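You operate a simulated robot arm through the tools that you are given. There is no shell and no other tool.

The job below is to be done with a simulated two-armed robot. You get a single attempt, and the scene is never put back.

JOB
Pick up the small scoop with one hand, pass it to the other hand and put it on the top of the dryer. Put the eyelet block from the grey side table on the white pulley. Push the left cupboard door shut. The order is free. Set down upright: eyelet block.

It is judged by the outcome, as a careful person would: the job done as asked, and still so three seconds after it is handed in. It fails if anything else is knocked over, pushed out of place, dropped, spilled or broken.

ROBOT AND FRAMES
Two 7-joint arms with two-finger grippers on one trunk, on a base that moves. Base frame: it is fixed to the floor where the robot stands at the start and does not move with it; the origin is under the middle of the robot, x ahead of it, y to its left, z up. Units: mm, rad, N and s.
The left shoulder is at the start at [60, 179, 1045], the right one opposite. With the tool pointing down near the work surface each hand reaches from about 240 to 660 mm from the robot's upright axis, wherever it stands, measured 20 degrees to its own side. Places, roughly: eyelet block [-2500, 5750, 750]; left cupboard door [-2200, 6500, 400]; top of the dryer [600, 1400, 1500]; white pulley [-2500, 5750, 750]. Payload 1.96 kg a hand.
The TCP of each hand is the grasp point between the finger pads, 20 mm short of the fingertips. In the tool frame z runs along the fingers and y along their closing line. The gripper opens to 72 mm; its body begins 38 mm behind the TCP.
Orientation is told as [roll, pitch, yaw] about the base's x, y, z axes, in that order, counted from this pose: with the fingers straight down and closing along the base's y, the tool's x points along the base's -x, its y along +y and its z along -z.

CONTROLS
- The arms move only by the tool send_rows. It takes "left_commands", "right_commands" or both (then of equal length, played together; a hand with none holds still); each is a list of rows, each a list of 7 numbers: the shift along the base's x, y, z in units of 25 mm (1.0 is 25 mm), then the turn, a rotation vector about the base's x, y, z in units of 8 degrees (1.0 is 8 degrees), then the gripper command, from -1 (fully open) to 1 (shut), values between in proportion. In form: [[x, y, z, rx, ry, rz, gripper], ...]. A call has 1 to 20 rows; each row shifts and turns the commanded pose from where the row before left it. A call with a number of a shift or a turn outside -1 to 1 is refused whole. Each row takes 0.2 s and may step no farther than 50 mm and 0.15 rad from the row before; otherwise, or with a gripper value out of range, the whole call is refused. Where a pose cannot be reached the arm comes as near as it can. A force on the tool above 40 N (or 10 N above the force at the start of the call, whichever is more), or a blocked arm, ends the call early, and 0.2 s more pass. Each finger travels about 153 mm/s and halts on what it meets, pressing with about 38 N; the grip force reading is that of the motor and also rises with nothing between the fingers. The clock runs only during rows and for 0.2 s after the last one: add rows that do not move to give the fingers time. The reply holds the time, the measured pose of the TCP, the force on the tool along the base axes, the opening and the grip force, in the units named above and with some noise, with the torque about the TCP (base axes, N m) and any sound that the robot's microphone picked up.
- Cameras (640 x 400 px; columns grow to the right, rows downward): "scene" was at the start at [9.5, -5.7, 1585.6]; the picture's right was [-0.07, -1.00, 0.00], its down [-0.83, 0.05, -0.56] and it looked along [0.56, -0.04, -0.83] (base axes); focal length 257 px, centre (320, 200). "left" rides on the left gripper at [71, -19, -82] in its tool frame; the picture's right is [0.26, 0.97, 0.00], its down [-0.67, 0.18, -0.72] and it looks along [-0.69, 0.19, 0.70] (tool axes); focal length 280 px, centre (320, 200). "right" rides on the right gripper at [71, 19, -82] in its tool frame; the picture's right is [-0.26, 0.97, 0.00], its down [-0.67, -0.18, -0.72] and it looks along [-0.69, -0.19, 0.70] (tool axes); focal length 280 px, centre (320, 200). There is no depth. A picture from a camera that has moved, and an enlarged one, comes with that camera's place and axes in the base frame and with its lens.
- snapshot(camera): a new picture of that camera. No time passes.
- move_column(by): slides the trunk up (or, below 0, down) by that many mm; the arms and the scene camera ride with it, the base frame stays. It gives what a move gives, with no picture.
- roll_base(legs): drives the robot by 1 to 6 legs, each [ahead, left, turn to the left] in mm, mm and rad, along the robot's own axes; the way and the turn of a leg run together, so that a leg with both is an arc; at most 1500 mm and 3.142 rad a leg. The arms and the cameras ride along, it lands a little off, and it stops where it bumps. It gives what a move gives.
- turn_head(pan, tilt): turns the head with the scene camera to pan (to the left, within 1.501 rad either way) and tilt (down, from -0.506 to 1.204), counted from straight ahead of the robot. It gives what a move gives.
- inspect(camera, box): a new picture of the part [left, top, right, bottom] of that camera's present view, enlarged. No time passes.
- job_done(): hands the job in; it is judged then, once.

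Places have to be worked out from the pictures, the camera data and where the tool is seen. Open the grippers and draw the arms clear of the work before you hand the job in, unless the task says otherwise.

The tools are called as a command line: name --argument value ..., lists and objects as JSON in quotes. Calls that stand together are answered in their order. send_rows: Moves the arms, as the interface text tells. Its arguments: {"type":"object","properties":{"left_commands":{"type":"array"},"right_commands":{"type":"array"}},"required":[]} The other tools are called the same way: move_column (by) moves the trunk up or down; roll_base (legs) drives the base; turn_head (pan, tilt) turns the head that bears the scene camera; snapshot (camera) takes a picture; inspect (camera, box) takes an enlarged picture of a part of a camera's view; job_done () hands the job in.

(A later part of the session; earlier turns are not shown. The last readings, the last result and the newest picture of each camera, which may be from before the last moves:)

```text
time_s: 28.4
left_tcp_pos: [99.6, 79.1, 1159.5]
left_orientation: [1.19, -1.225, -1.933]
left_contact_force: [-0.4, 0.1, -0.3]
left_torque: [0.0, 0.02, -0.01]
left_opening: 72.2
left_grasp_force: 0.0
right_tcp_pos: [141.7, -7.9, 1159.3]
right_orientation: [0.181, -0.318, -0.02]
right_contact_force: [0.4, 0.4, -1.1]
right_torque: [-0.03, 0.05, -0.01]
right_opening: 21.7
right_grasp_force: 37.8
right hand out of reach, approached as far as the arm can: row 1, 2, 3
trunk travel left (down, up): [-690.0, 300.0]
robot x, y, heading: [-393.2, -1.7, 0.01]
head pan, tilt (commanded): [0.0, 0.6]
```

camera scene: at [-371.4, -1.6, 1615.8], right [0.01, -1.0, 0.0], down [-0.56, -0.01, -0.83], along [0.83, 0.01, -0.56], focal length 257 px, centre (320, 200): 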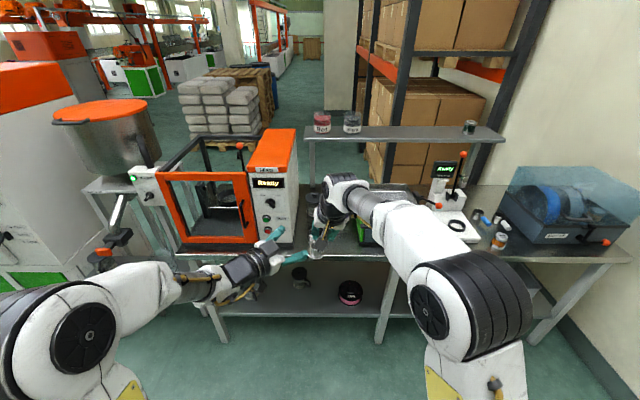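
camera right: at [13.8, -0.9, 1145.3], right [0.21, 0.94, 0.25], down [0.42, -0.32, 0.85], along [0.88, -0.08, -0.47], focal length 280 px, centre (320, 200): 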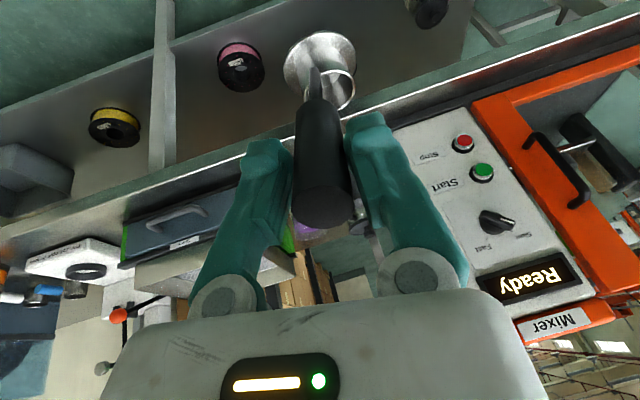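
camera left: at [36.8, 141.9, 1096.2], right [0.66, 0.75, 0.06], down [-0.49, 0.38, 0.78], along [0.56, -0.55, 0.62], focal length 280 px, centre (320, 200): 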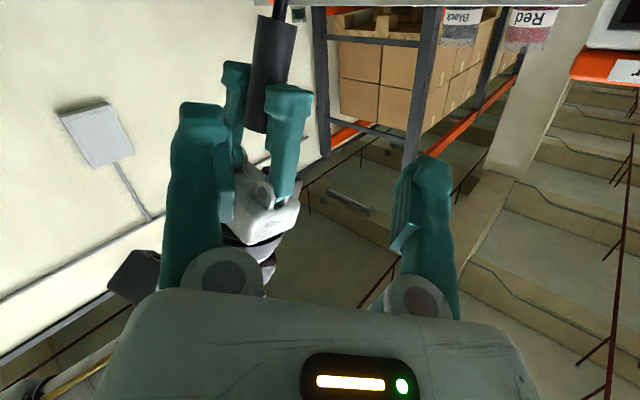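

The right hand is at its limit, so instead I pitch the left hand ~15° further down, which brings its natural height in line with the handle, and slide it to a pre-grasp ~80 mm from the handle.

send_rows --left_commands '[[0, 0, 0, 0.52, 0.36, -0.05, -1], [0, 0, 0, 0.52, 0.36, -0.05, -1], [0, 0, 0, 0.52, 0.36, -0.05, -1], [0, -0.4, -0.08, 0, 0, 0, -1], [0, -0.4, -0.08, 0, 0, 0, -1], [0, -0.4, -0.08, 0, 0, 0, -1], [0, 0, 0, 0, 0, 0, -1]]'

snapshot --camera "left"

inspect --camera "scene" --box '[200, 160, 420, 320]'

snapshot --camera "right"

```text
time_s: 30.0
left_tcp_pos: [99.0, 48.7, 1153.5]
left_orientation: [0.754, -1.032, -1.556]
left_contact_force: [-0.3, -1.0, -0.3]
left_torque: [0.01, -0.01, -0.01]
left_opening: 71.9
left_grasp_force: 0.0
right_tcp_pos: [143.3, -8.1, 1159.0]
right_orientation: [0.183, -0.319, -0.022]
right_contact_force: [0.0, 1.2, -1.0]
right_torque: [-0.03, 0.06, -0.05]
right_opening: 21.6
right_grasp_force: 38.2
trunk travel left (down, up): [-690.0, 300.0]
robot x, y, heading: [-400.4, -3.0, 0.012]
head pan, tilt (commanded): [0.0, 0.6]
```

```text
taken
camera left: at [31.7, 123.3, 1116.3], right [0.69, 0.71, 0.11], down [-0.36, 0.2, 0.91], along [0.63, -0.67, 0.4], focal length 280 px, centre (320, 200)
```

left: 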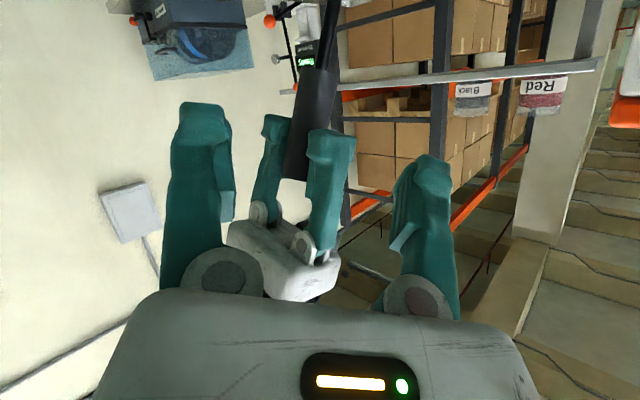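

```text
2.50 times, centred on (310, 240) of scene
camera zoom: at [-371.1, -2.2, 1615.8], right [0.01, -1.0, 0.0], down [-0.57, 0.0, -0.82], along [0.82, 0.01, -0.57], focal length 642 px, centre (345, 100)
```

zoom: 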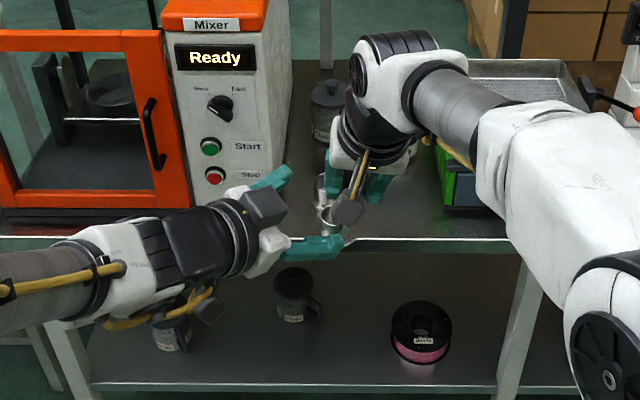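

```text
taken
camera right: at [48.5, -1.6, 1216.4], right [0.21, 0.94, 0.25], down [0.42, -0.32, 0.85], along [0.88, -0.08, -0.47], focal length 280 px, centre (320, 200)
```

right: 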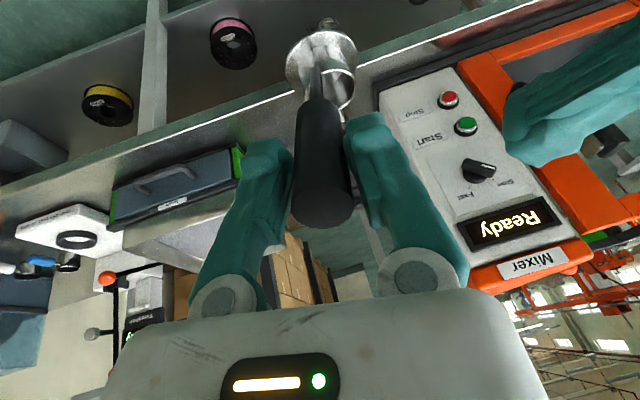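

In the left view the handle stands between the left fingers, ~80 mm ahead and nearly on the tool axis, just above where it narrows. I advance 50 mm, dropping ~5 mm to stay clear of the right fingertips, then check.

send_rows --left_commands '[[0.465, -0.413, -0.325, 0, 0, 0, -1], [0.465, -0.413, -0.325, 0, 0, 0, -1], [0.465, -0.413, -0.325, 0, 0, 0, -1], [0, 0, 0, 0, 0, 0, -1]]'

snapshot --camera "left"

snapshot --camera "right"

inspect --camera "scene" --box '[270, 190, 390, 270]'

```text
time_s: 31.0
left_tcp_pos: [115.1, 26.7, 1143.7]
left_orientation: [0.752, -1.033, -1.556]
left_contact_force: [-0.1, 0.4, -0.8]
left_torque: [0.01, 0.03, -0.01]
left_opening: 72.2
left_grasp_force: 0.1
left hand out of reach, approached as far as the arm can: row 2, 3
right_tcp_pos: [142.2, -8.6, 1158.1]
right_orientation: [0.182, -0.318, -0.021]
right_contact_force: [0.5, -0.4, -0.3]
right_torque: [-0.05, 0.08, -0.03]
right_opening: 21.9
right_grasp_force: 37.8
trunk travel left (down, up): [-690.0, 300.0]
robot x, y, heading: [-397.2, -3.4, 0.006]
head pan, tilt (commanded): [0.0, 0.6]
```

```text
taken
camera left: at [47.5, 101.5, 1106.1], right [0.69, 0.71, 0.11], down [-0.36, 0.2, 0.91], along [0.63, -0.67, 0.4], focal length 280 px, centre (320, 200)
```

left: 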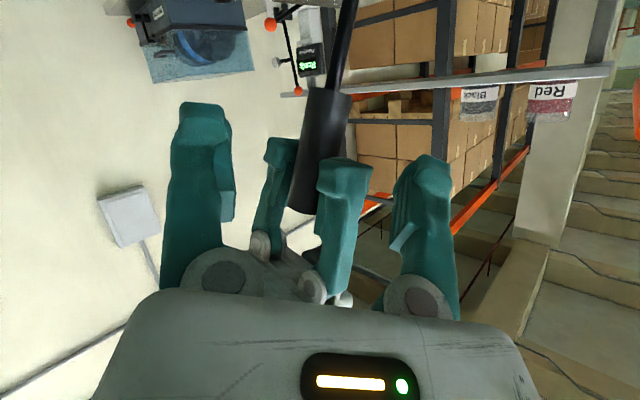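

```text
taken
camera right: at [48.9, -1.9, 1216.2], right [0.21, 0.94, 0.25], down [0.42, -0.32, 0.85], along [0.88, -0.08, -0.47], focal length 280 px, centre (320, 200)
```

right: 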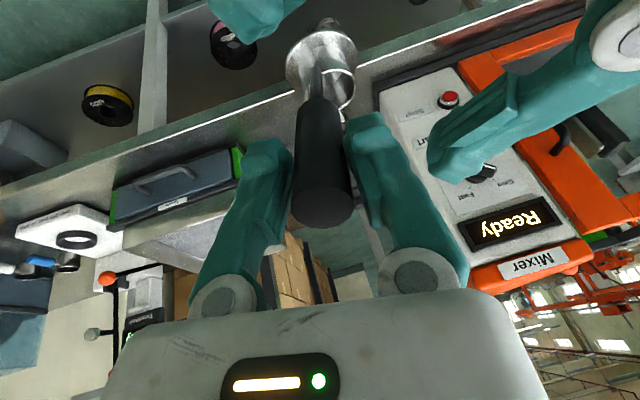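

```text
5.00 times, centred on (330, 230) of scene
camera zoom: at [-370.6, -2.5, 1615.8], right [0.01, -1.0, 0.0], down [-0.57, 0.0, -0.82], along [0.82, 0.01, -0.57], focal length 1283 px, centre (270, 50)
```

zoom: 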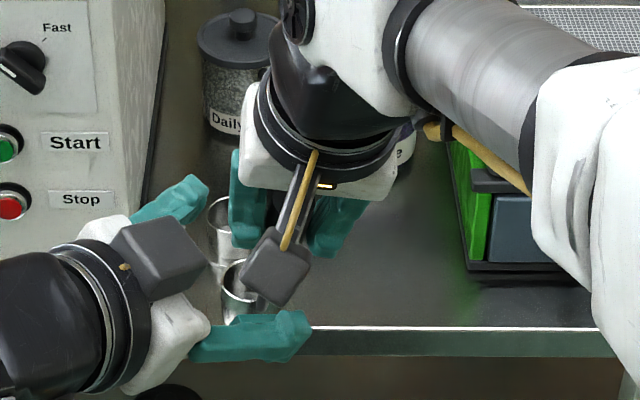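

The left arm ran out of reach, with the handle ~50 mm ahead. I bring the scoop to the left hand instead, moving the right hand back/left/up in two steps.

send_rows --right_commands '[[-0.4, 0.28, 0.26, 0, 0, 0, 1], [-0.4, 0.28, 0.26, 0, 0, 0, 1], [0, 0, 0, 0, 0, 0, 1]]'

snapshot --camera "left"

snapshot --camera "right"

```text
time_s: 31.8
left_tcp_pos: [116.0, 27.5, 1143.2]
left_orientation: [0.754, -1.032, -1.553]
left_contact_force: [0.1, -0.2, 0.2]
left_torque: [0.0, 0.0, 0.01]
left_opening: 72.0
left_grasp_force: 0.0
right_tcp_pos: [121.3, 7.4, 1171.5]
right_orientation: [0.181, -0.319, -0.02]
right_contact_force: [-0.2, -0.7, -2.0]
right_torque: [0.01, 0.05, 0.01]
right_opening: 21.8
right_grasp_force: 38.5
trunk travel left (down, up): [-690.0, 300.0]
robot x, y, heading: [-399.3, -1.6, 0.008]
head pan, tilt (commanded): [0.0, 0.6]
```

```text
taken
camera left: at [47.4, 101.6, 1106.1], right [0.69, 0.71, 0.11], down [-0.36, 0.2, 0.91], along [0.63, -0.67, 0.4], focal length 280 px, centre (320, 200)
```

left: 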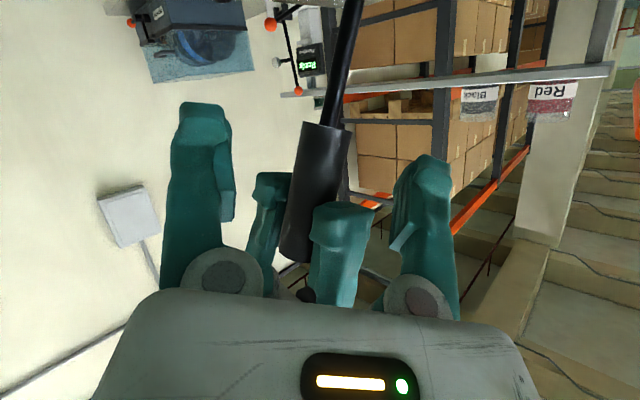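

```text
taken
camera right: at [28.5, 12.3, 1228.8], right [0.21, 0.94, 0.25], down [0.42, -0.32, 0.85], along [0.88, -0.08, -0.47], focal length 280 px, centre (320, 200)
```

right: 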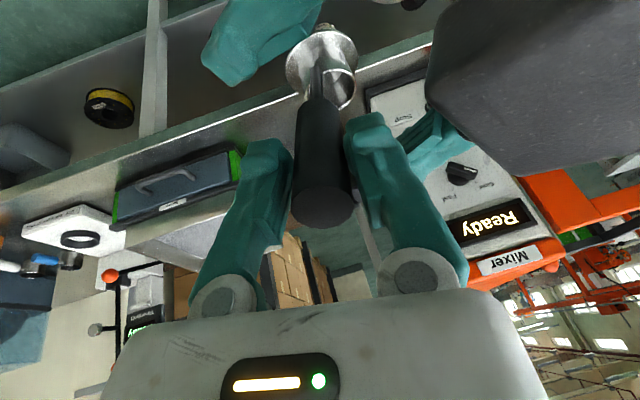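

The handle is now ~27 mm ahead of the left TCP and centred, with the right fingers clear of the left palm. I finish the approach with the right hand and check before closing.

send_rows --right_commands '[[-0.375, 0.3, 0.26, 0, 0, 0, 1], [-0.375, 0.3, 0.26, 0, 0, 0, 1], [0, 0, 0, 0, 0, 0, 1]]'

snapshot --camera "left"

snapshot --camera "right"

inspect --camera "scene" --box '[270, 190, 390, 270]'

```text
time_s: 32.6
left_tcp_pos: [115.9, 26.7, 1143.8]
left_orientation: [0.754, -1.033, -1.555]
left_contact_force: [0.3, 0.4, 0.6]
left_torque: [0.0, -0.03, -0.01]
left_opening: 72.4
left_grasp_force: 0.1
right_tcp_pos: [106.5, 16.6, 1180.6]
right_orientation: [0.185, -0.327, -0.023]
right_contact_force: [-0.5, 0.3, -1.9]
right_torque: [-0.02, 0.06, 0.01]
right_opening: 21.8
right_grasp_force: 37.8
right hand out of reach, approached as far as the arm can: row 2
trunk travel left (down, up): [-690.0, 300.0]
robot x, y, heading: [-401.4, -2.9, 0.003]
head pan, tilt (commanded): [0.0, 0.6]
```

```text
taken
camera left: at [47.4, 101.6, 1106.2], right [0.69, 0.71, 0.11], down [-0.36, 0.2, 0.91], along [0.63, -0.67, 0.4], focal length 280 px, centre (320, 200)
```

left: 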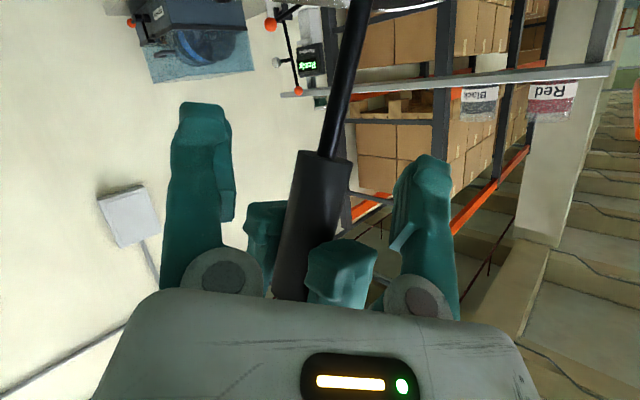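

```text
taken
camera right: at [13.5, 22.8, 1237.0], right [0.21, 0.94, 0.25], down [0.42, -0.32, 0.85], along [0.88, -0.08, -0.46], focal length 280 px, centre (320, 200)
```

right: 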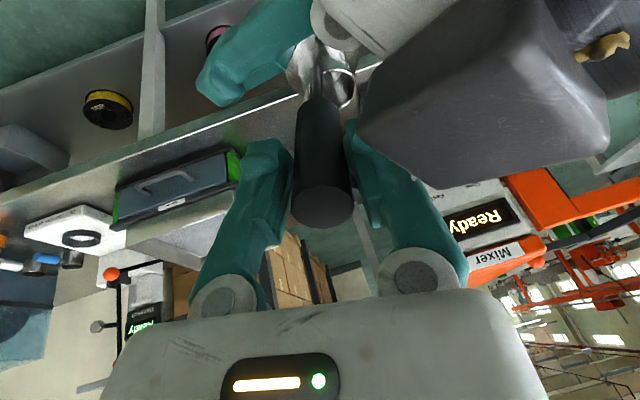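

```text
5.00 times, centred on (330, 230) of scene
camera zoom: at [-370.8, -2.5, 1615.8], right [0.01, -1.0, 0.0], down [-0.57, 0.0, -0.82], along [0.82, 0.01, -0.57], focal length 1283 px, centre (270, 50)
```

zoom: 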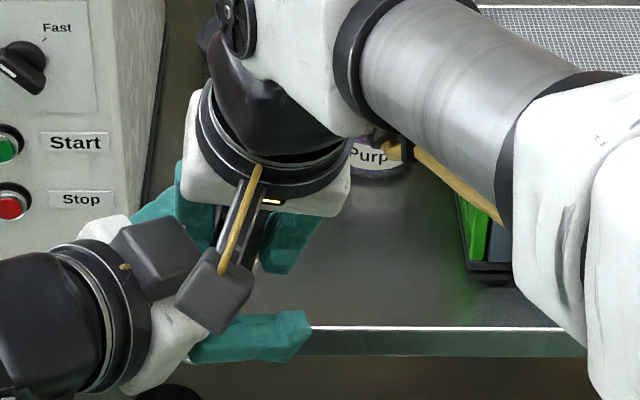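

The handle lies ~8 mm ahead of the left TCP, but right fingertips would have only 1–3 mm clearance from the left fingers, and the right arm is at its height limit. I shift both hands together ~40 mm back toward the robot, where there is more slack, keeping their relation.

send_rows --left_commands '[[-0.4, 0.18, 0.06, 0, 0, 0, -1], [-0.4, 0.18, 0.06, 0, 0, 0, -1], [-0.4, 0.18, 0.06, 0, 0, 0, -1], [-0.4, 0.18, 0.06, 0, 0, 0, -1], [0, 0, 0, 0, 0, 0, -1]]' --right_commands '[[-0.4, 0.18, 0.06, 0, 0, 0, 1], [-0.4, 0.18, 0.06, 0, 0, 0, 1], [-0.4, 0.18, 0.06, 0, 0, 0, 1], [-0.4, 0.18, 0.06, 0, 0, 0, 1], [0, 0, 0, 0, 0, 0, 1]]'

snapshot --camera "left"

snapshot --camera "right"

```text
time_s: 33.8
left_tcp_pos: [76.6, 46.2, 1146.9]
left_orientation: [0.754, -1.034, -1.554]
left_contact_force: [0.4, 0.0, -0.9]
left_torque: [0.0, 0.04, -0.04]
left_opening: 71.9
left_grasp_force: 0.1
right_tcp_pos: [67.1, 36.8, 1185.2]
right_orientation: [0.18, -0.319, -0.021]
right_contact_force: [1.0, 0.3, -2.1]
right_torque: [-0.06, 0.06, -0.01]
right_opening: 21.7
right_grasp_force: 37.7
trunk travel left (down, up): [-690.0, 300.0]
robot x, y, heading: [-394.2, -3.4, 0.011]
head pan, tilt (commanded): [0.0, 0.6]
```

```text
taken
camera left: at [7.4, 121.2, 1110.7], right [0.69, 0.71, 0.11], down [-0.36, 0.2, 0.91], along [0.63, -0.67, 0.4], focal length 280 px, centre (320, 200)
```

left: 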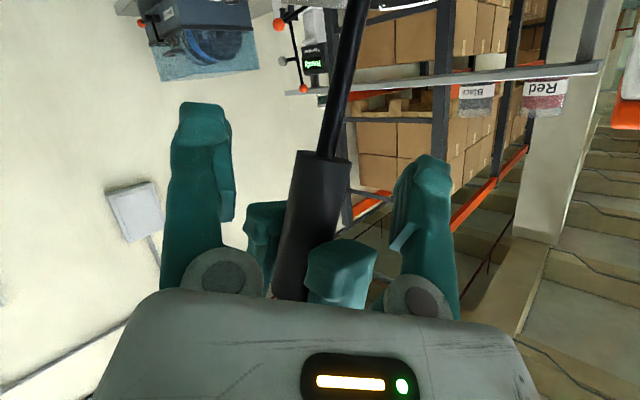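

```text
taken
camera right: at [-25.9, 42.7, 1242.4], right [0.21, 0.95, 0.25], down [0.42, -0.32, 0.85], along [0.88, -0.08, -0.47], focal length 280 px, centre (320, 200)
```

right: 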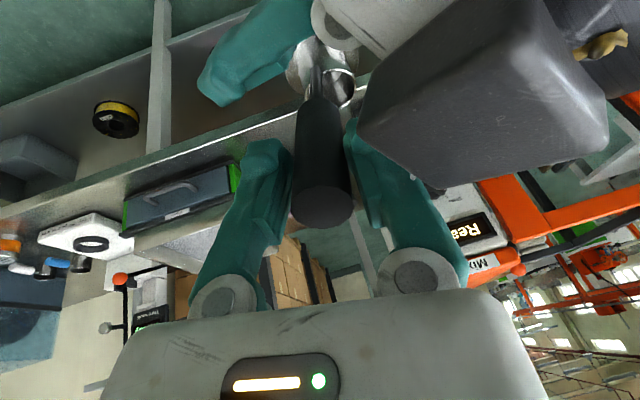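

The pair moved together nicely and the right arm now has slack to retract. I raise the right hand 3 mm along the handle and then close the left gripper on the lower handle.

send_rows --right_commands '[[-0.04, -0.02, 0.11, 0, 0, 0, 1], [0, 0, 0, 0, 0, 0, 1], [0, 0, 0, 0, 0, 0, 1], [0, 0, 0, 0, 0, 0, 1], [0, 0, 0, 0, 0, 0, 1]]' --left_commands '[[0, 0, 0, 0, 0, 0, -1], [0, 0, 0, 0, 0, 0, 0.1], [0, 0, 0, 0, 0, 0, 1], [0, 0, 0, 0, 0, 0, 1], [0, 0, 0, 0, 0, 0, 1]]'

snapshot --camera "left"

snapshot --camera "right"

```text
time_s: 35.0
left_tcp_pos: [75.9, 46.3, 1148.3]
left_orientation: [0.755, -1.032, -1.556]
left_contact_force: [-0.4, 0.9, 0.4]
left_torque: [0.02, 0.04, -0.02]
left_opening: 20.5
left_grasp_force: 38.0
right_tcp_pos: [65.9, 34.3, 1187.6]
right_orientation: [0.18, -0.32, -0.021]
right_contact_force: [0.0, -0.6, -2.3]
right_torque: [-0.05, -0.01, -0.04]
right_opening: 21.6
right_grasp_force: 37.4
trunk travel left (down, up): [-690.0, 300.0]
robot x, y, heading: [-402.2, -1.1, 0.009]
head pan, tilt (commanded): [0.0, 0.6]
```

```text
taken
camera left: at [6.9, 120.9, 1111.0], right [0.69, 0.71, 0.11], down [-0.36, 0.2, 0.91], along [0.63, -0.67, 0.4], focal length 280 px, centre (320, 200)
```

left: 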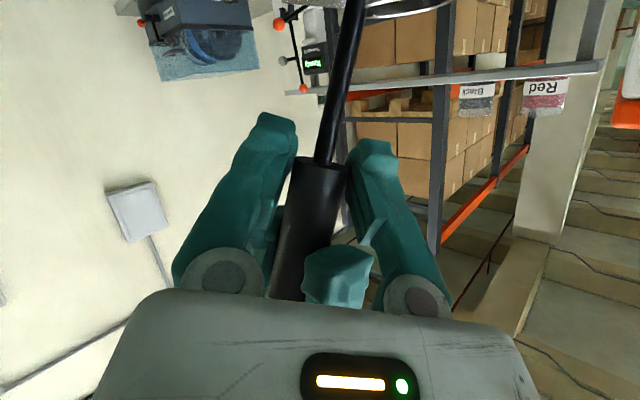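

```text
taken
camera right: at [-27.7, 41.1, 1245.1], right [0.21, 0.94, 0.25], down [0.42, -0.32, 0.85], along [0.88, -0.08, -0.47], focal length 280 px, centre (320, 200)
```

right: 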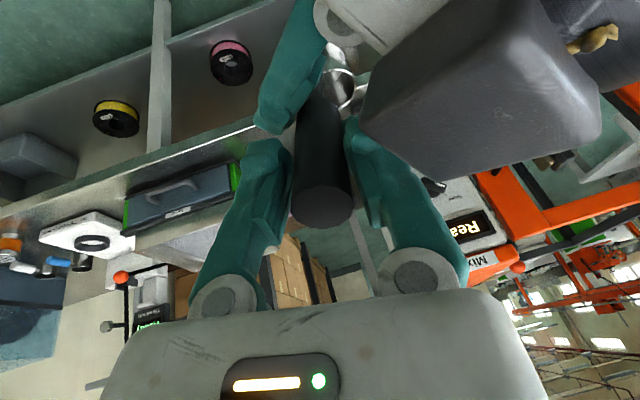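

Left hand holds the handle (20.5 mm, 38 N) with no stray forces. I open the right gripper just slightly (to ~29 mm) and retract it straight along the handle axis.

send_rows --right_commands '[[0, 0, 0, 0, 0, 0, 0.2], [0, 0, 0, 0, 0, 0, 0.2], [-0.113, -0.063, 0.338, 0, 0, 0, 0.2], [-0.113, -0.063, 0.338, 0, 0, 0, 0.2], [-0.113, -0.063, 0.338, 0, 0, 0, 0.2], [-0.113, -0.063, 0.338, 0, 0, 0, 0.2], [0, 0, 0, 0, 0, 0, 0.2]]' --left_commands '[[0, 0, 0, 0, 0, 0, 1], [0, 0, 0, 0, 0, 0, 1], [0, 0, 0, 0, 0, 0, 1], [0, 0, 0, 0, 0, 0, 1], [0, 0, 0, 0, 0, 0, 1], [0, 0, 0, 0, 0, 0, 1], [0, 0, 0, 0, 0, 0, 1]]'

snapshot --camera "left"

snapshot --camera "right"

```text
time_s: 36.6
left_tcp_pos: [76.8, 45.2, 1148.2]
left_orientation: [0.755, -1.033, -1.555]
left_contact_force: [1.3, -4.9, 0.4]
left_torque: [0.22, 0.11, 0.08]
left_opening: 20.7
left_grasp_force: 37.9
right_tcp_pos: [48.1, 25.3, 1195.8]
right_orientation: [0.185, -0.325, -0.023]
right_contact_force: [-0.2, 6.4, -0.9]
right_torque: [-0.01, 0.02, 0.07]
right_opening: 32.1
right_grasp_force: 2.0
right hand out of reach, approached as far as the arm can: row 3, 4, 5, 6
trunk travel left (down, up): [-690.0, 300.0]
robot x, y, heading: [-396.6, -0.0, 0.006]
head pan, tilt (commanded): [0.0, 0.6]
```

```text
taken
camera left: at [7.1, 120.9, 1111.0], right [0.69, 0.71, 0.11], down [-0.36, 0.2, 0.91], along [0.63, -0.67, 0.4], focal length 280 px, centre (320, 200)
```

left: 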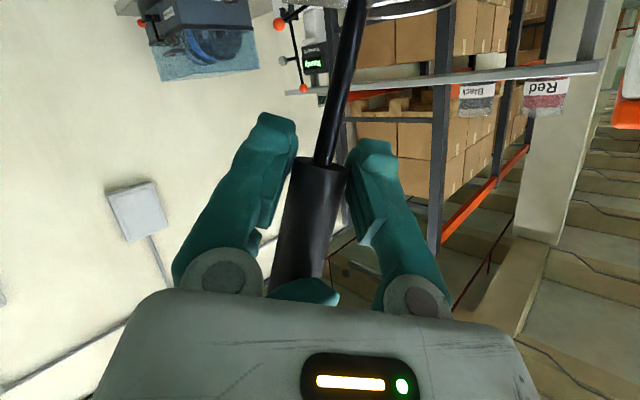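

```text
taken
camera right: at [-45.7, 31.5, 1251.9], right [0.21, 0.94, 0.25], down [0.42, -0.32, 0.85], along [0.88, -0.08, -0.46], focal length 280 px, centre (320, 200)
```

right: 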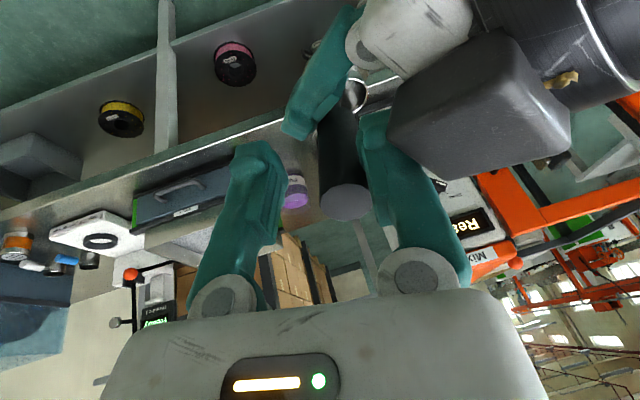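

The right arm couldn't rise, so it slid back and its inner finger is leaning on the handle (6 N). The handle is already almost out of the finger width, so I slide the left hand forward-right ~25 mm while opening the right a bit, taking the handle out sideways.

send_rows --left_commands '[[0.2, -0.17, 0, 0, 0, 0, 1], [0.25, -0.21, 0, 0, 0, 0, 1], [0.25, -0.21, 0, 0, 0, 0, 1], [0, 0, 0, 0, 0, 0, 1]]' --right_commands '[[0, 0, 0, 0, 0, 0, 0.2], [0, 0, 0, 0, 0, 0, 0.1], [0, 0, 0, 0, 0, 0, 0.0], [0, 0, 0, 0, 0, 0, 0.0]]'

snapshot --camera "left"

snapshot --camera "right"

```text
time_s: 37.2
left_tcp_pos: [85.8, 38.2, 1147.0]
left_orientation: [0.75, -1.03, -1.552]
left_contact_force: [-3.6, 7.9, 0.1]
left_torque: [-0.49, -0.06, -0.33]
left_opening: 20.4
left_grasp_force: 38.1
right_tcp_pos: [53.2, 19.2, 1196.2]
right_orientation: [0.182, -0.333, -0.037]
right_contact_force: [3.2, -8.2, -2.1]
right_torque: [0.02, -0.02, -0.03]
right_opening: 28.3
right_grasp_force: 0.0
trunk travel left (down, up): [-690.0, 300.0]
robot x, y, heading: [-402.6, -0.6, 0.013]
head pan, tilt (commanded): [0.0, 0.6]
stopped in row 2 (right hand): the force on the tool passed its limit at 48 N (the readings are from after the stop); the commanded pose is now the measured one
```

```text
taken
camera left: at [16.1, 113.5, 1110.0], right [0.69, 0.71, 0.11], down [-0.36, 0.2, 0.91], along [0.63, -0.67, 0.4], focal length 280 px, centre (320, 200)
```

left: 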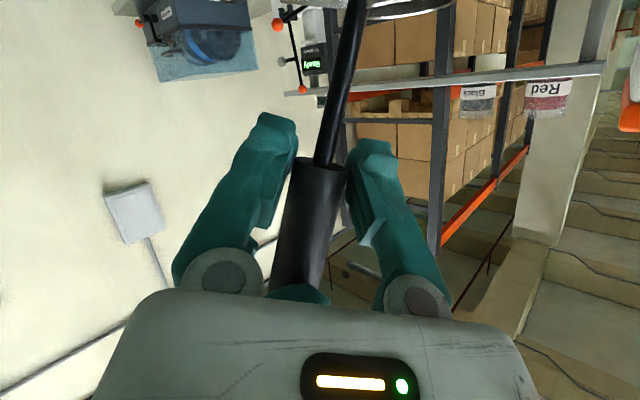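

```text
taken
camera right: at [-40.8, 26.3, 1251.7], right [0.23, 0.94, 0.25], down [0.41, -0.32, 0.85], along [0.89, -0.09, -0.46], focal length 280 px, centre (320, 200)
```

right: 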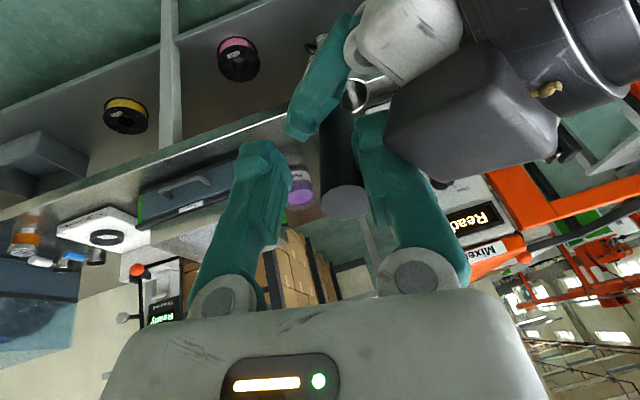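

The box on the left gripper met the right finger from behind, so forward was the wrong way. By my geometry the handle now overlaps the right fingers only ~2 mm sideways, so I back the left off 4 mm and slide the right hand out sideways (back-right), small steps.

send_rows --left_commands '[[-0.11, 0.1, 0.06, 0, 0, 0, 1], [0, 0, 0, 0, 0, 0, 1], [0, 0, 0, 0, 0, 0, 1], [0, 0, 0, 0, 0, 0, 1]]' --right_commands '[[0, 0, 0, 0, 0, 0, 0.2], [-0.22, -0.12, -0.08, 0, 0, 0, 0.2], [-0.22, -0.12, -0.08, 0, 0, 0, 0.2], [0, 0, 0, 0, 0, 0, 0.2]]'

snapshot --camera "left"

snapshot --camera "right"

```text
time_s: 38.2
left_tcp_pos: [81.5, 40.4, 1148.5]
left_orientation: [0.751, -1.03, -1.554]
left_contact_force: [-6.1, 3.7, -1.9]
left_torque: [-0.18, -0.45, -0.1]
left_opening: 20.6
left_grasp_force: 37.8
right_tcp_pos: [41.8, 13.5, 1191.9]
right_orientation: [0.183, -0.336, -0.036]
right_contact_force: [6.5, -4.2, 2.1]
right_torque: [0.06, 0.09, -0.17]
right_opening: 27.7
right_grasp_force: 0.0
trunk travel left (down, up): [-690.0, 300.0]
robot x, y, heading: [-399.9, -4.7, 0.008]
head pan, tilt (commanded): [0.0, 0.6]
```

```text
taken
camera left: at [12.8, 115.5, 1112.0], right [0.69, 0.71, 0.11], down [-0.36, 0.2, 0.91], along [0.62, -0.67, 0.4], focal length 280 px, centre (320, 200)
```

left: 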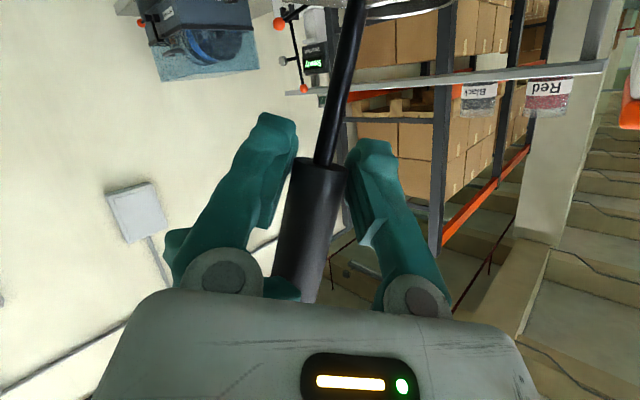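

```text
taken
camera right: at [-52.3, 21.2, 1247.9], right [0.22, 0.94, 0.25], down [0.41, -0.33, 0.85], along [0.89, -0.09, -0.45], focal length 280 px, centre (320, 200)
```

right: 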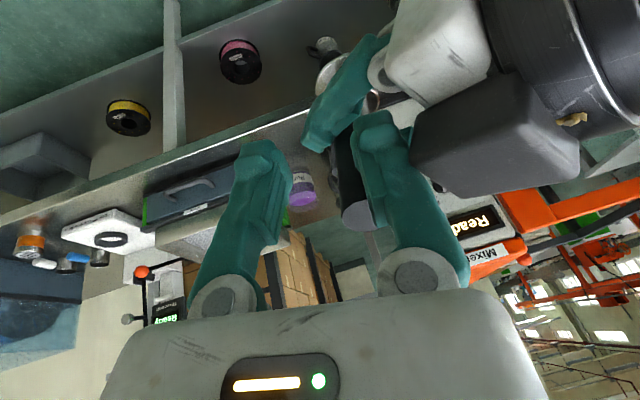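

The handle now passes beside the right fingers with ~6 mm gap; the remaining force is the left gripper's box on the outer side of the right finger. I move the right hand away to the right.

send_rows --right_commands '[[-0.05, -0.3, 0, 0, 0, 0, 0.2], [-0.05, -0.5, 0, 0, 0, 0, 0.2], [-0.05, -0.8, 0, 0, 0, 0, 0.2], [-0.05, -1, 0, 0, 0, 0, 0.2], [-0.05, -1, 0, 0, 0, 0, 0.2], [-0.05, -1, 0, 0, 0, 0, 0.2], [0, 0, 0, 0, 0, 0, 0.2]]' --left_commands '[[0, 0, 0, 0, 0, 0, 1], [0, 0, 0, 0, 0, 0, 1], [0, 0, 0, 0, 0, 0, 1], [0, 0, 0, 0, 0, 0, 1], [0, 0, 0, 0, 0, 0, 1], [0, 0, 0, 0, 0, 0, 1], [0, 0, 0, 0, 0, 0, 1]]'

snapshot --camera "left"

snapshot --camera "right"

snapshot --camera "scene"

```text
time_s: 39.8
left_tcp_pos: [82.3, 40.9, 1148.5]
left_orientation: [0.752, -1.031, -1.555]
left_contact_force: [0.9, 0.2, -0.7]
left_torque: [0.02, 0.06, -0.02]
left_opening: 20.4
left_grasp_force: 38.1
right_tcp_pos: [33.7, -102.7, 1193.2]
right_orientation: [0.181, -0.333, -0.034]
right_contact_force: [-0.1, 0.0, 0.5]
right_torque: [-0.02, -0.03, -0.04]
right_opening: 28.6
right_grasp_force: 0.1
trunk travel left (down, up): [-690.0, 300.0]
robot x, y, heading: [-396.8, -5.7, 0.006]
head pan, tilt (commanded): [0.0, 0.6]
```

```text
taken
camera left: at [12.9, 115.8, 1112.2], right [0.69, 0.71, 0.11], down [-0.36, 0.2, 0.91], along [0.62, -0.67, 0.4], focal length 280 px, centre (320, 200)
```

left: 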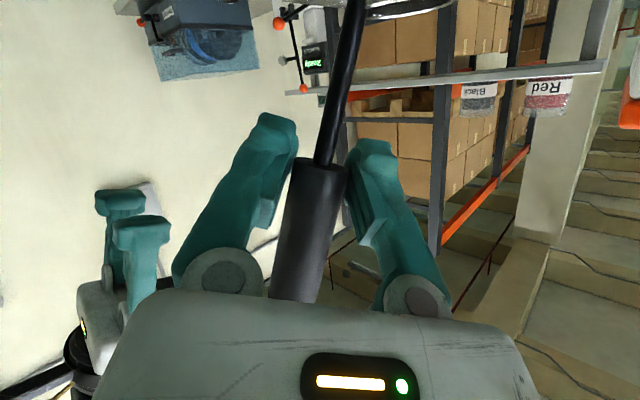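

```text
taken
camera right: at [-61.1, -94.6, 1248.3], right [0.22, 0.94, 0.25], down [0.41, -0.32, 0.85], along [0.89, -0.09, -0.46], focal length 280 px, centre (320, 200)
```

right: 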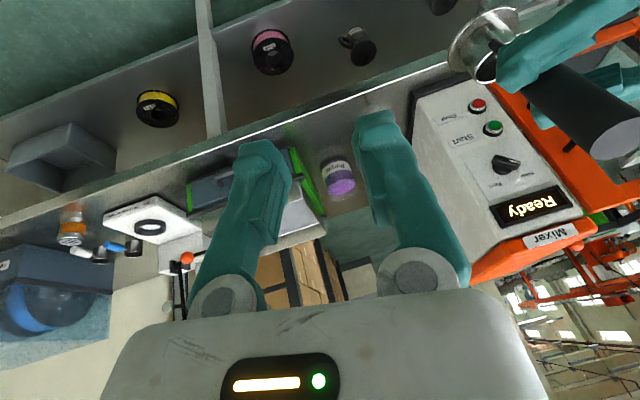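

```text
taken
camera scene: at [-370.9, -1.8, 1615.8], right [0.01, -1.0, 0.0], down [-0.57, 0.0, -0.82], along [0.82, 0.01, -0.57], focal length 257 px, centre (320, 200)
```

scene: 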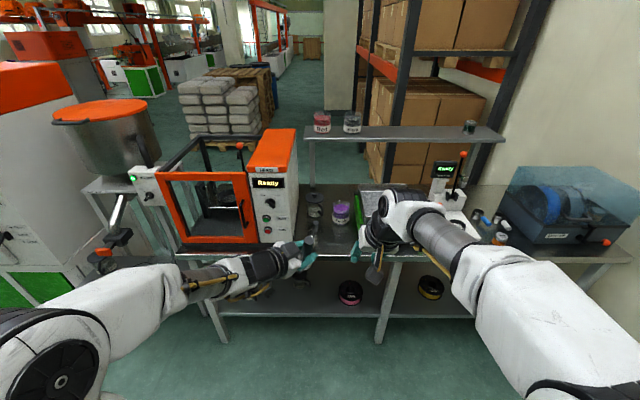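

The handover is complete: the left hand alone holds the scoop and all forces are near zero. I tuck the right arm back to its starting pose and inspect the scoop in the left hand.

send_rows --right_commands '[[-0.5, -0.74, -0.6, -0.2, 0.38, 0, -0.5], [-0.58, -0.74, -0.78, -0.2, 0.38, 0, -1], [-0.58, -0.74, -0.78, -0.2, 0.38, 0, -1], [-0.58, -0.74, -0.78, -0.2, 0.38, 0, -1], [-0.58, -0.74, -0.78, -0.2, 0.38, 0, -1], [-0.58, -0.74, -0.78, -0.2, 0.38, 0, -1], [0, 0, 0, 0, 0, 0, -1]]'

inspect --camera "scene" --box '[240, 200, 360, 280]'

snapshot --camera "right"

```text
time_s: 41.4
left_tcp_pos: [81.8, 40.4, 1149.1]
left_orientation: [0.752, -1.03, -1.554]
left_contact_force: [-0.1, -0.2, -0.4]
left_torque: [-0.02, 0.04, -0.04]
left_opening: 20.2
left_grasp_force: 37.8
right_tcp_pos: [-48.4, -208.9, 1078.5]
right_orientation: [0.005, -0.017, -0.002]
right_contact_force: [0.4, 0.9, -0.7]
right_torque: [-0.01, 0.02, 0.0]
right_opening: 71.8
right_grasp_force: 0.0
right hand out of reach, approached as far as the arm can: row 1, 2
trunk travel left (down, up): [-690.0, 300.0]
robot x, y, heading: [-396.8, -1.3, 0.008]
head pan, tilt (commanded): [0.0, 0.6]
```

```text
5.00 times, centred on (300, 240) of scene
camera zoom: at [-371.3, -2.0, 1615.8], right [0.01, -1.0, 0.0], down [-0.57, 0.0, -0.82], along [0.82, 0.01, -0.57], focal length 1283 px, centre (420, 0)
```

zoom: 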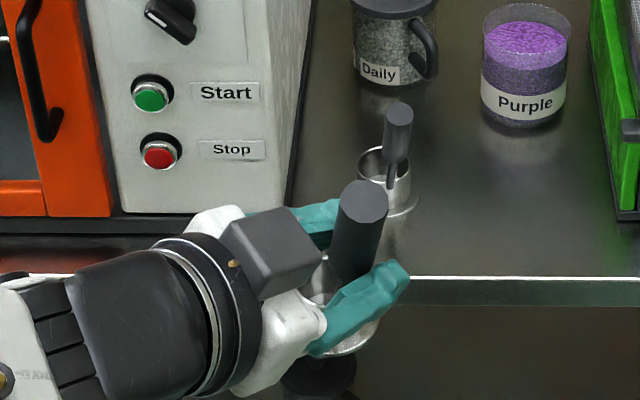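

```text
taken
camera right: at [-121.6, -188.9, 1159.1], right [0.27, 0.96, 0.01], down [0.66, -0.19, 0.73], along [0.7, -0.19, -0.69], focal length 280 px, centre (320, 200)
```

right: 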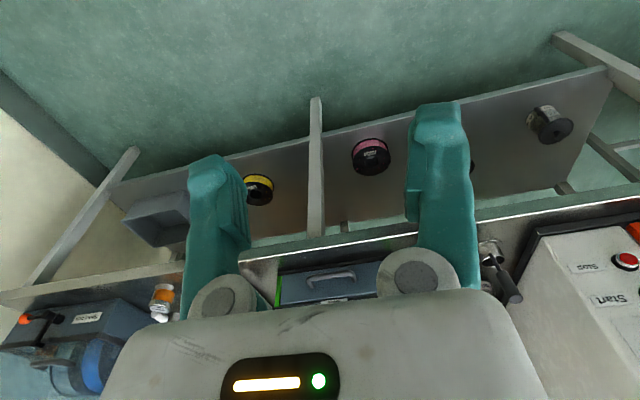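

The scoop hangs upright in the left hand. Before driving, I look left along the path toward the dryer's front.

turn_head --pan 1.45 --tilt 0.5

snapshot --camera "scene"

```text
time_s: 42.9
left_tcp_pos: [81.1, 40.0, 1149.4]
left_orientation: [0.752, -1.032, -1.556]
left_contact_force: [-0.2, -0.2, 0.3]
left_torque: [-0.01, 0.04, -0.01]
left_opening: 20.3
left_grasp_force: 38.0
right_tcp_pos: [-48.6, -209.0, 1080.3]
right_orientation: [0.006, -0.017, -0.004]
right_contact_force: [0.0, -0.3, -0.2]
right_torque: [-0.02, 0.02, 0.0]
right_opening: 72.1
right_grasp_force: 0.1
trunk travel left (down, up): [-690.0, 300.0]
robot x, y, heading: [-399.4, 1.4, 0.009]
head pan, tilt (commanded): [1.45, 0.499]
```

```text
taken
camera scene: at [-449.3, 87.4, 1624.9], right [0.99, -0.11, 0.0], down [-0.05, -0.48, -0.88], along [0.1, 0.87, -0.48], focal length 257 px, centre (320, 200)
```

scene: 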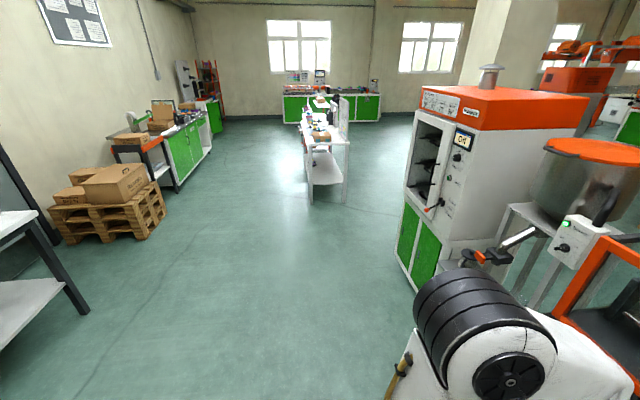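

The dryer's front face is around x≈490, y≈1450–1900 with a flat orange top and a vent in the middle. The way along x≈-500 is free, so I back 100 mm and strafe left 1450 mm.

roll_base --legs '[[-100, 0, 0], [0, 1450, 0]]'

turn_head --pan 0.1 --tilt 0.15

snapshot --camera "scene"

```text
time_s: 51.0
left_tcp_pos: [-35.6, 1522.5, 1150.1]
left_orientation: [0.752, -1.032, -1.549]
left_contact_force: [0.4, 0.8, -1.5]
left_torque: [0.01, 0.04, 0.0]
left_opening: 19.5
left_grasp_force: 38.1
right_tcp_pos: [-164.1, 1272.5, 1079.4]
right_orientation: [0.006, -0.018, 0.005]
right_contact_force: [-0.1, -0.4, 0.0]
right_torque: [0.06, 0.0, 0.04]
right_opening: 71.8
right_grasp_force: 0.0
trunk travel left (down, up): [-690.0, 300.0]
robot x, y, heading: [-514.4, 1476.1, 0.015]
head pan, tilt (commanded): [1.45, 0.499]
```

```text
time_s: 52.5
left_tcp_pos: [-36.4, 1522.6, 1150.1]
left_orientation: [0.752, -1.031, -1.548]
left_contact_force: [0.2, -0.5, -1.6]
left_torque: [-0.03, 0.03, 0.0]
left_opening: 18.9
left_grasp_force: 38.1
right_tcp_pos: [-163.9, 1273.4, 1078.9]
right_orientation: [0.007, -0.016, 0.003]
right_contact_force: [-0.6, 0.9, 0.3]
right_torque: [0.03, 0.01, -0.01]
right_opening: 71.8
right_grasp_force: 0.2
trunk travel left (down, up): [-690.0, 300.0]
robot x, y, heading: [-517.0, 1475.6, 0.013]
head pan, tilt (commanded): [0.099, 0.15]
```

```text
taken
camera scene: at [-484.5, 1485.3, 1657.3], right [0.12, -0.99, 0.0], down [-0.15, -0.02, -0.99], along [0.98, 0.11, -0.15], focal length 257 px, centre (320, 200)
```

scene: 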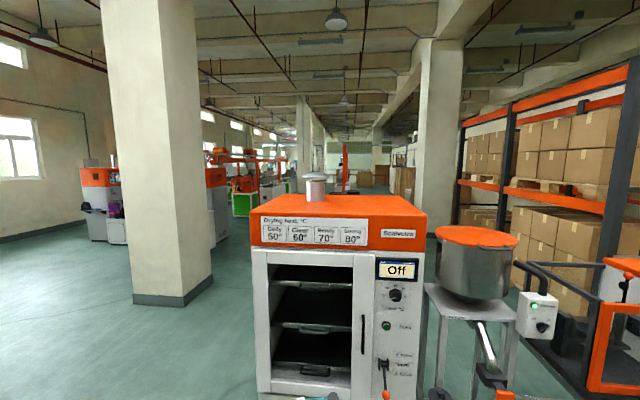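

The left opening has crept from 20.5 to 18.9 mm, so I check whether the scoop is slipping.

snapshot --camera "left"

turn_head --pan 0.0 --tilt 0.75

snapshot --camera "scene"

```text
taken
camera left: at [-105.2, 1596.6, 1112.2], right [0.69, 0.72, 0.11], down [-0.36, 0.2, 0.91], along [0.63, -0.67, 0.4], focal length 280 px, centre (320, 200)
```

left: 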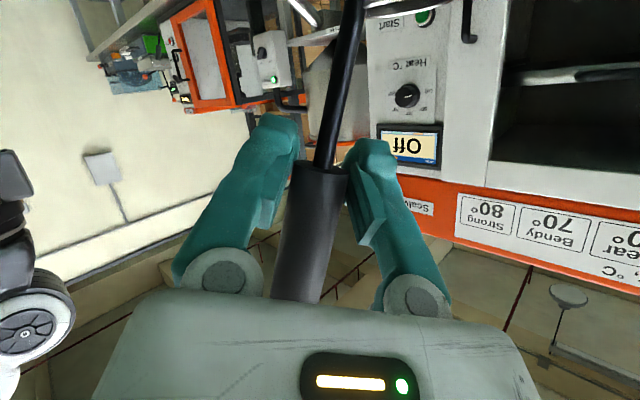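

```text
time_s: 53.5
left_tcp_pos: [-36.0, 1521.9, 1150.1]
left_orientation: [0.751, -1.031, -1.549]
left_contact_force: [-0.1, 0.0, -1.6]
left_torque: [-0.01, 0.04, 0.01]
left_opening: 18.9
left_grasp_force: 37.7
right_tcp_pos: [-164.5, 1273.7, 1078.3]
right_orientation: [0.006, -0.017, 0.003]
right_contact_force: [0.0, -0.5, -0.4]
right_torque: [0.02, -0.02, 0.01]
right_opening: 72.0
right_grasp_force: 0.1
trunk travel left (down, up): [-690.0, 300.0]
robot x, y, heading: [-517.0, 1477.5, 0.013]
head pan, tilt (commanded): [0.0, 0.75]
```

```text
taken
camera scene: at [-493.7, 1475.9, 1603.0], right [0.02, -1.0, 0.0], down [-0.68, -0.01, -0.73], along [0.73, 0.01, -0.68], focal length 257 px, centre (320, 200)
```

scene: 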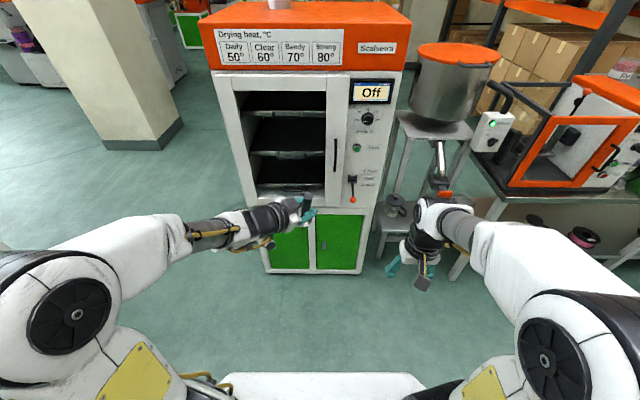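

I zoom into the grip and into the scoop itself to judge how the pads sit on the handle.

inspect --camera "left" --box '[240, 100, 400, 200]'

inspect --camera "scene" --box '[260, 170, 360, 250]'

inspect --camera "left" --box '[240, 0, 480, 150]'

```text
4.00 times, centred on (320, 150) of left
camera zoom: at [-105.2, 1596.6, 1112.2], right [0.69, 0.72, 0.11], down [-0.36, 0.2, 0.91], along [0.63, -0.67, 0.4], focal length 1122 px, centre (320, 400)
```

zoom: 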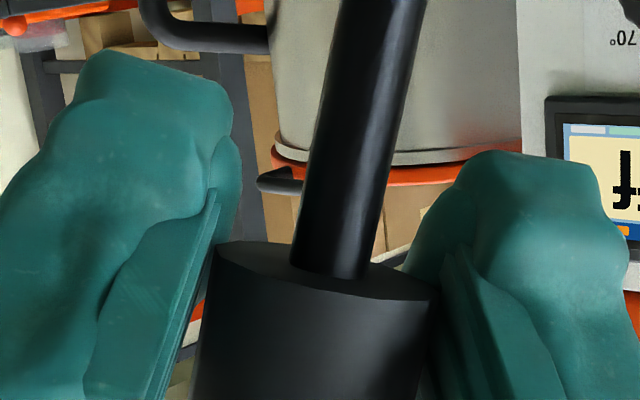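

```text
5.00 times, centred on (310, 210) of scene
camera zoom: at [-493.7, 1475.9, 1603.0], right [0.02, -1.0, 0.0], down [-0.68, -0.01, -0.73], along [0.73, 0.01, -0.68], focal length 1283 px, centre (370, 150)
```

zoom: 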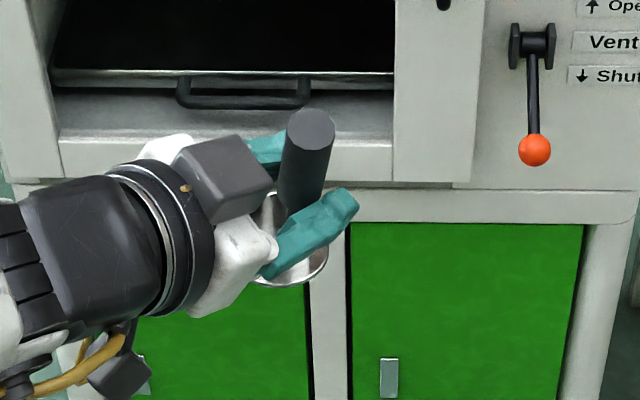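

```text
2.67 times, centred on (360, 75) of left
camera zoom: at [-105.2, 1596.6, 1112.2], right [0.69, 0.72, 0.11], down [-0.36, 0.2, 0.91], along [0.63, -0.67, 0.4], focal length 748 px, centre (213, 533)
```

zoom: 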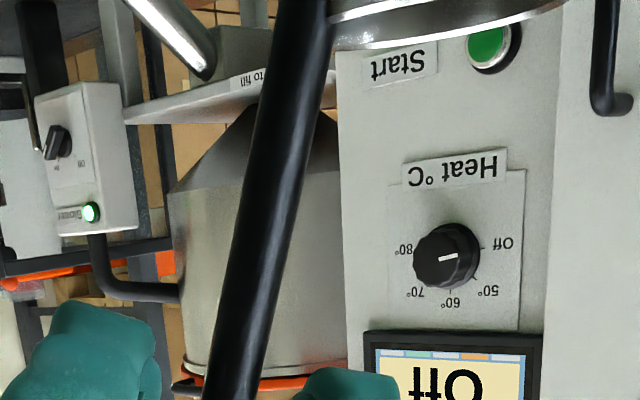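

The pads hold the lowest ~9 mm of the thick handle, so I'll be gentle. Refining with several views, the dryer's near top corner is about [387,1227,1480] and its front runs to y≈1830. I raise the trunk fully to look down on the top and gain height.

move_column --by 300

turn_head --pan 0.0 --tilt 0.5

snapshot --camera "scene"

snapshot --camera "left"

```text
time_s: 56.5
left_tcp_pos: [-35.6, 1522.0, 1449.2]
left_orientation: [0.752, -1.031, -1.548]
left_contact_force: [0.1, -0.2, -1.4]
left_torque: [0.0, 0.05, 0.01]
left_opening: 18.7
left_grasp_force: 37.7
right_tcp_pos: [-164.8, 1273.6, 1379.3]
right_orientation: [0.008, -0.018, 0.003]
right_contact_force: [1.3, 0.5, 0.0]
right_torque: [0.01, -0.02, 0.01]
right_opening: 72.1
right_grasp_force: 0.0
trunk travel left (down, up): [-990.0, 0.0]
robot x, y, heading: [-512.5, 1478.5, 0.013]
head pan, tilt (commanded): [0.0, 0.75]
```

```text
time_s: 57.3
left_tcp_pos: [-35.1, 1521.7, 1447.7]
left_orientation: [0.754, -1.03, -1.547]
left_contact_force: [-0.4, -0.6, -1.9]
left_torque: [-0.02, 0.03, 0.03]
left_opening: 18.0
left_grasp_force: 37.7
right_tcp_pos: [-164.1, 1271.6, 1379.5]
right_orientation: [0.007, -0.017, 0.003]
right_contact_force: [-0.3, 0.0, -0.2]
right_torque: [0.05, 0.0, 0.02]
right_opening: 71.7
right_grasp_force: 0.1
trunk travel left (down, up): [-990.0, 0.0]
robot x, y, heading: [-515.4, 1475.8, 0.018]
head pan, tilt (commanded): [0.0, 0.499]
```

```text
taken
camera scene: at [-485.5, 1476.0, 1924.8], right [0.02, -1.0, 0.0], down [-0.48, -0.01, -0.88], along [0.88, 0.01, -0.48], focal length 257 px, centre (320, 200)
```

scene: 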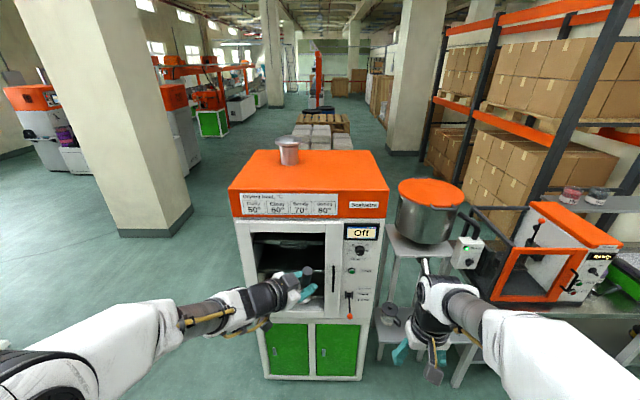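

```text
taken
camera left: at [-105.1, 1596.6, 1412.2], right [0.69, 0.72, 0.11], down [-0.36, 0.2, 0.91], along [0.63, -0.67, 0.4], focal length 280 px, centre (320, 200)
```

left: 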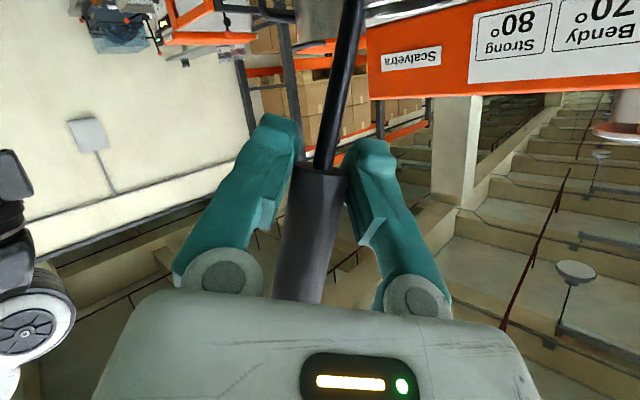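

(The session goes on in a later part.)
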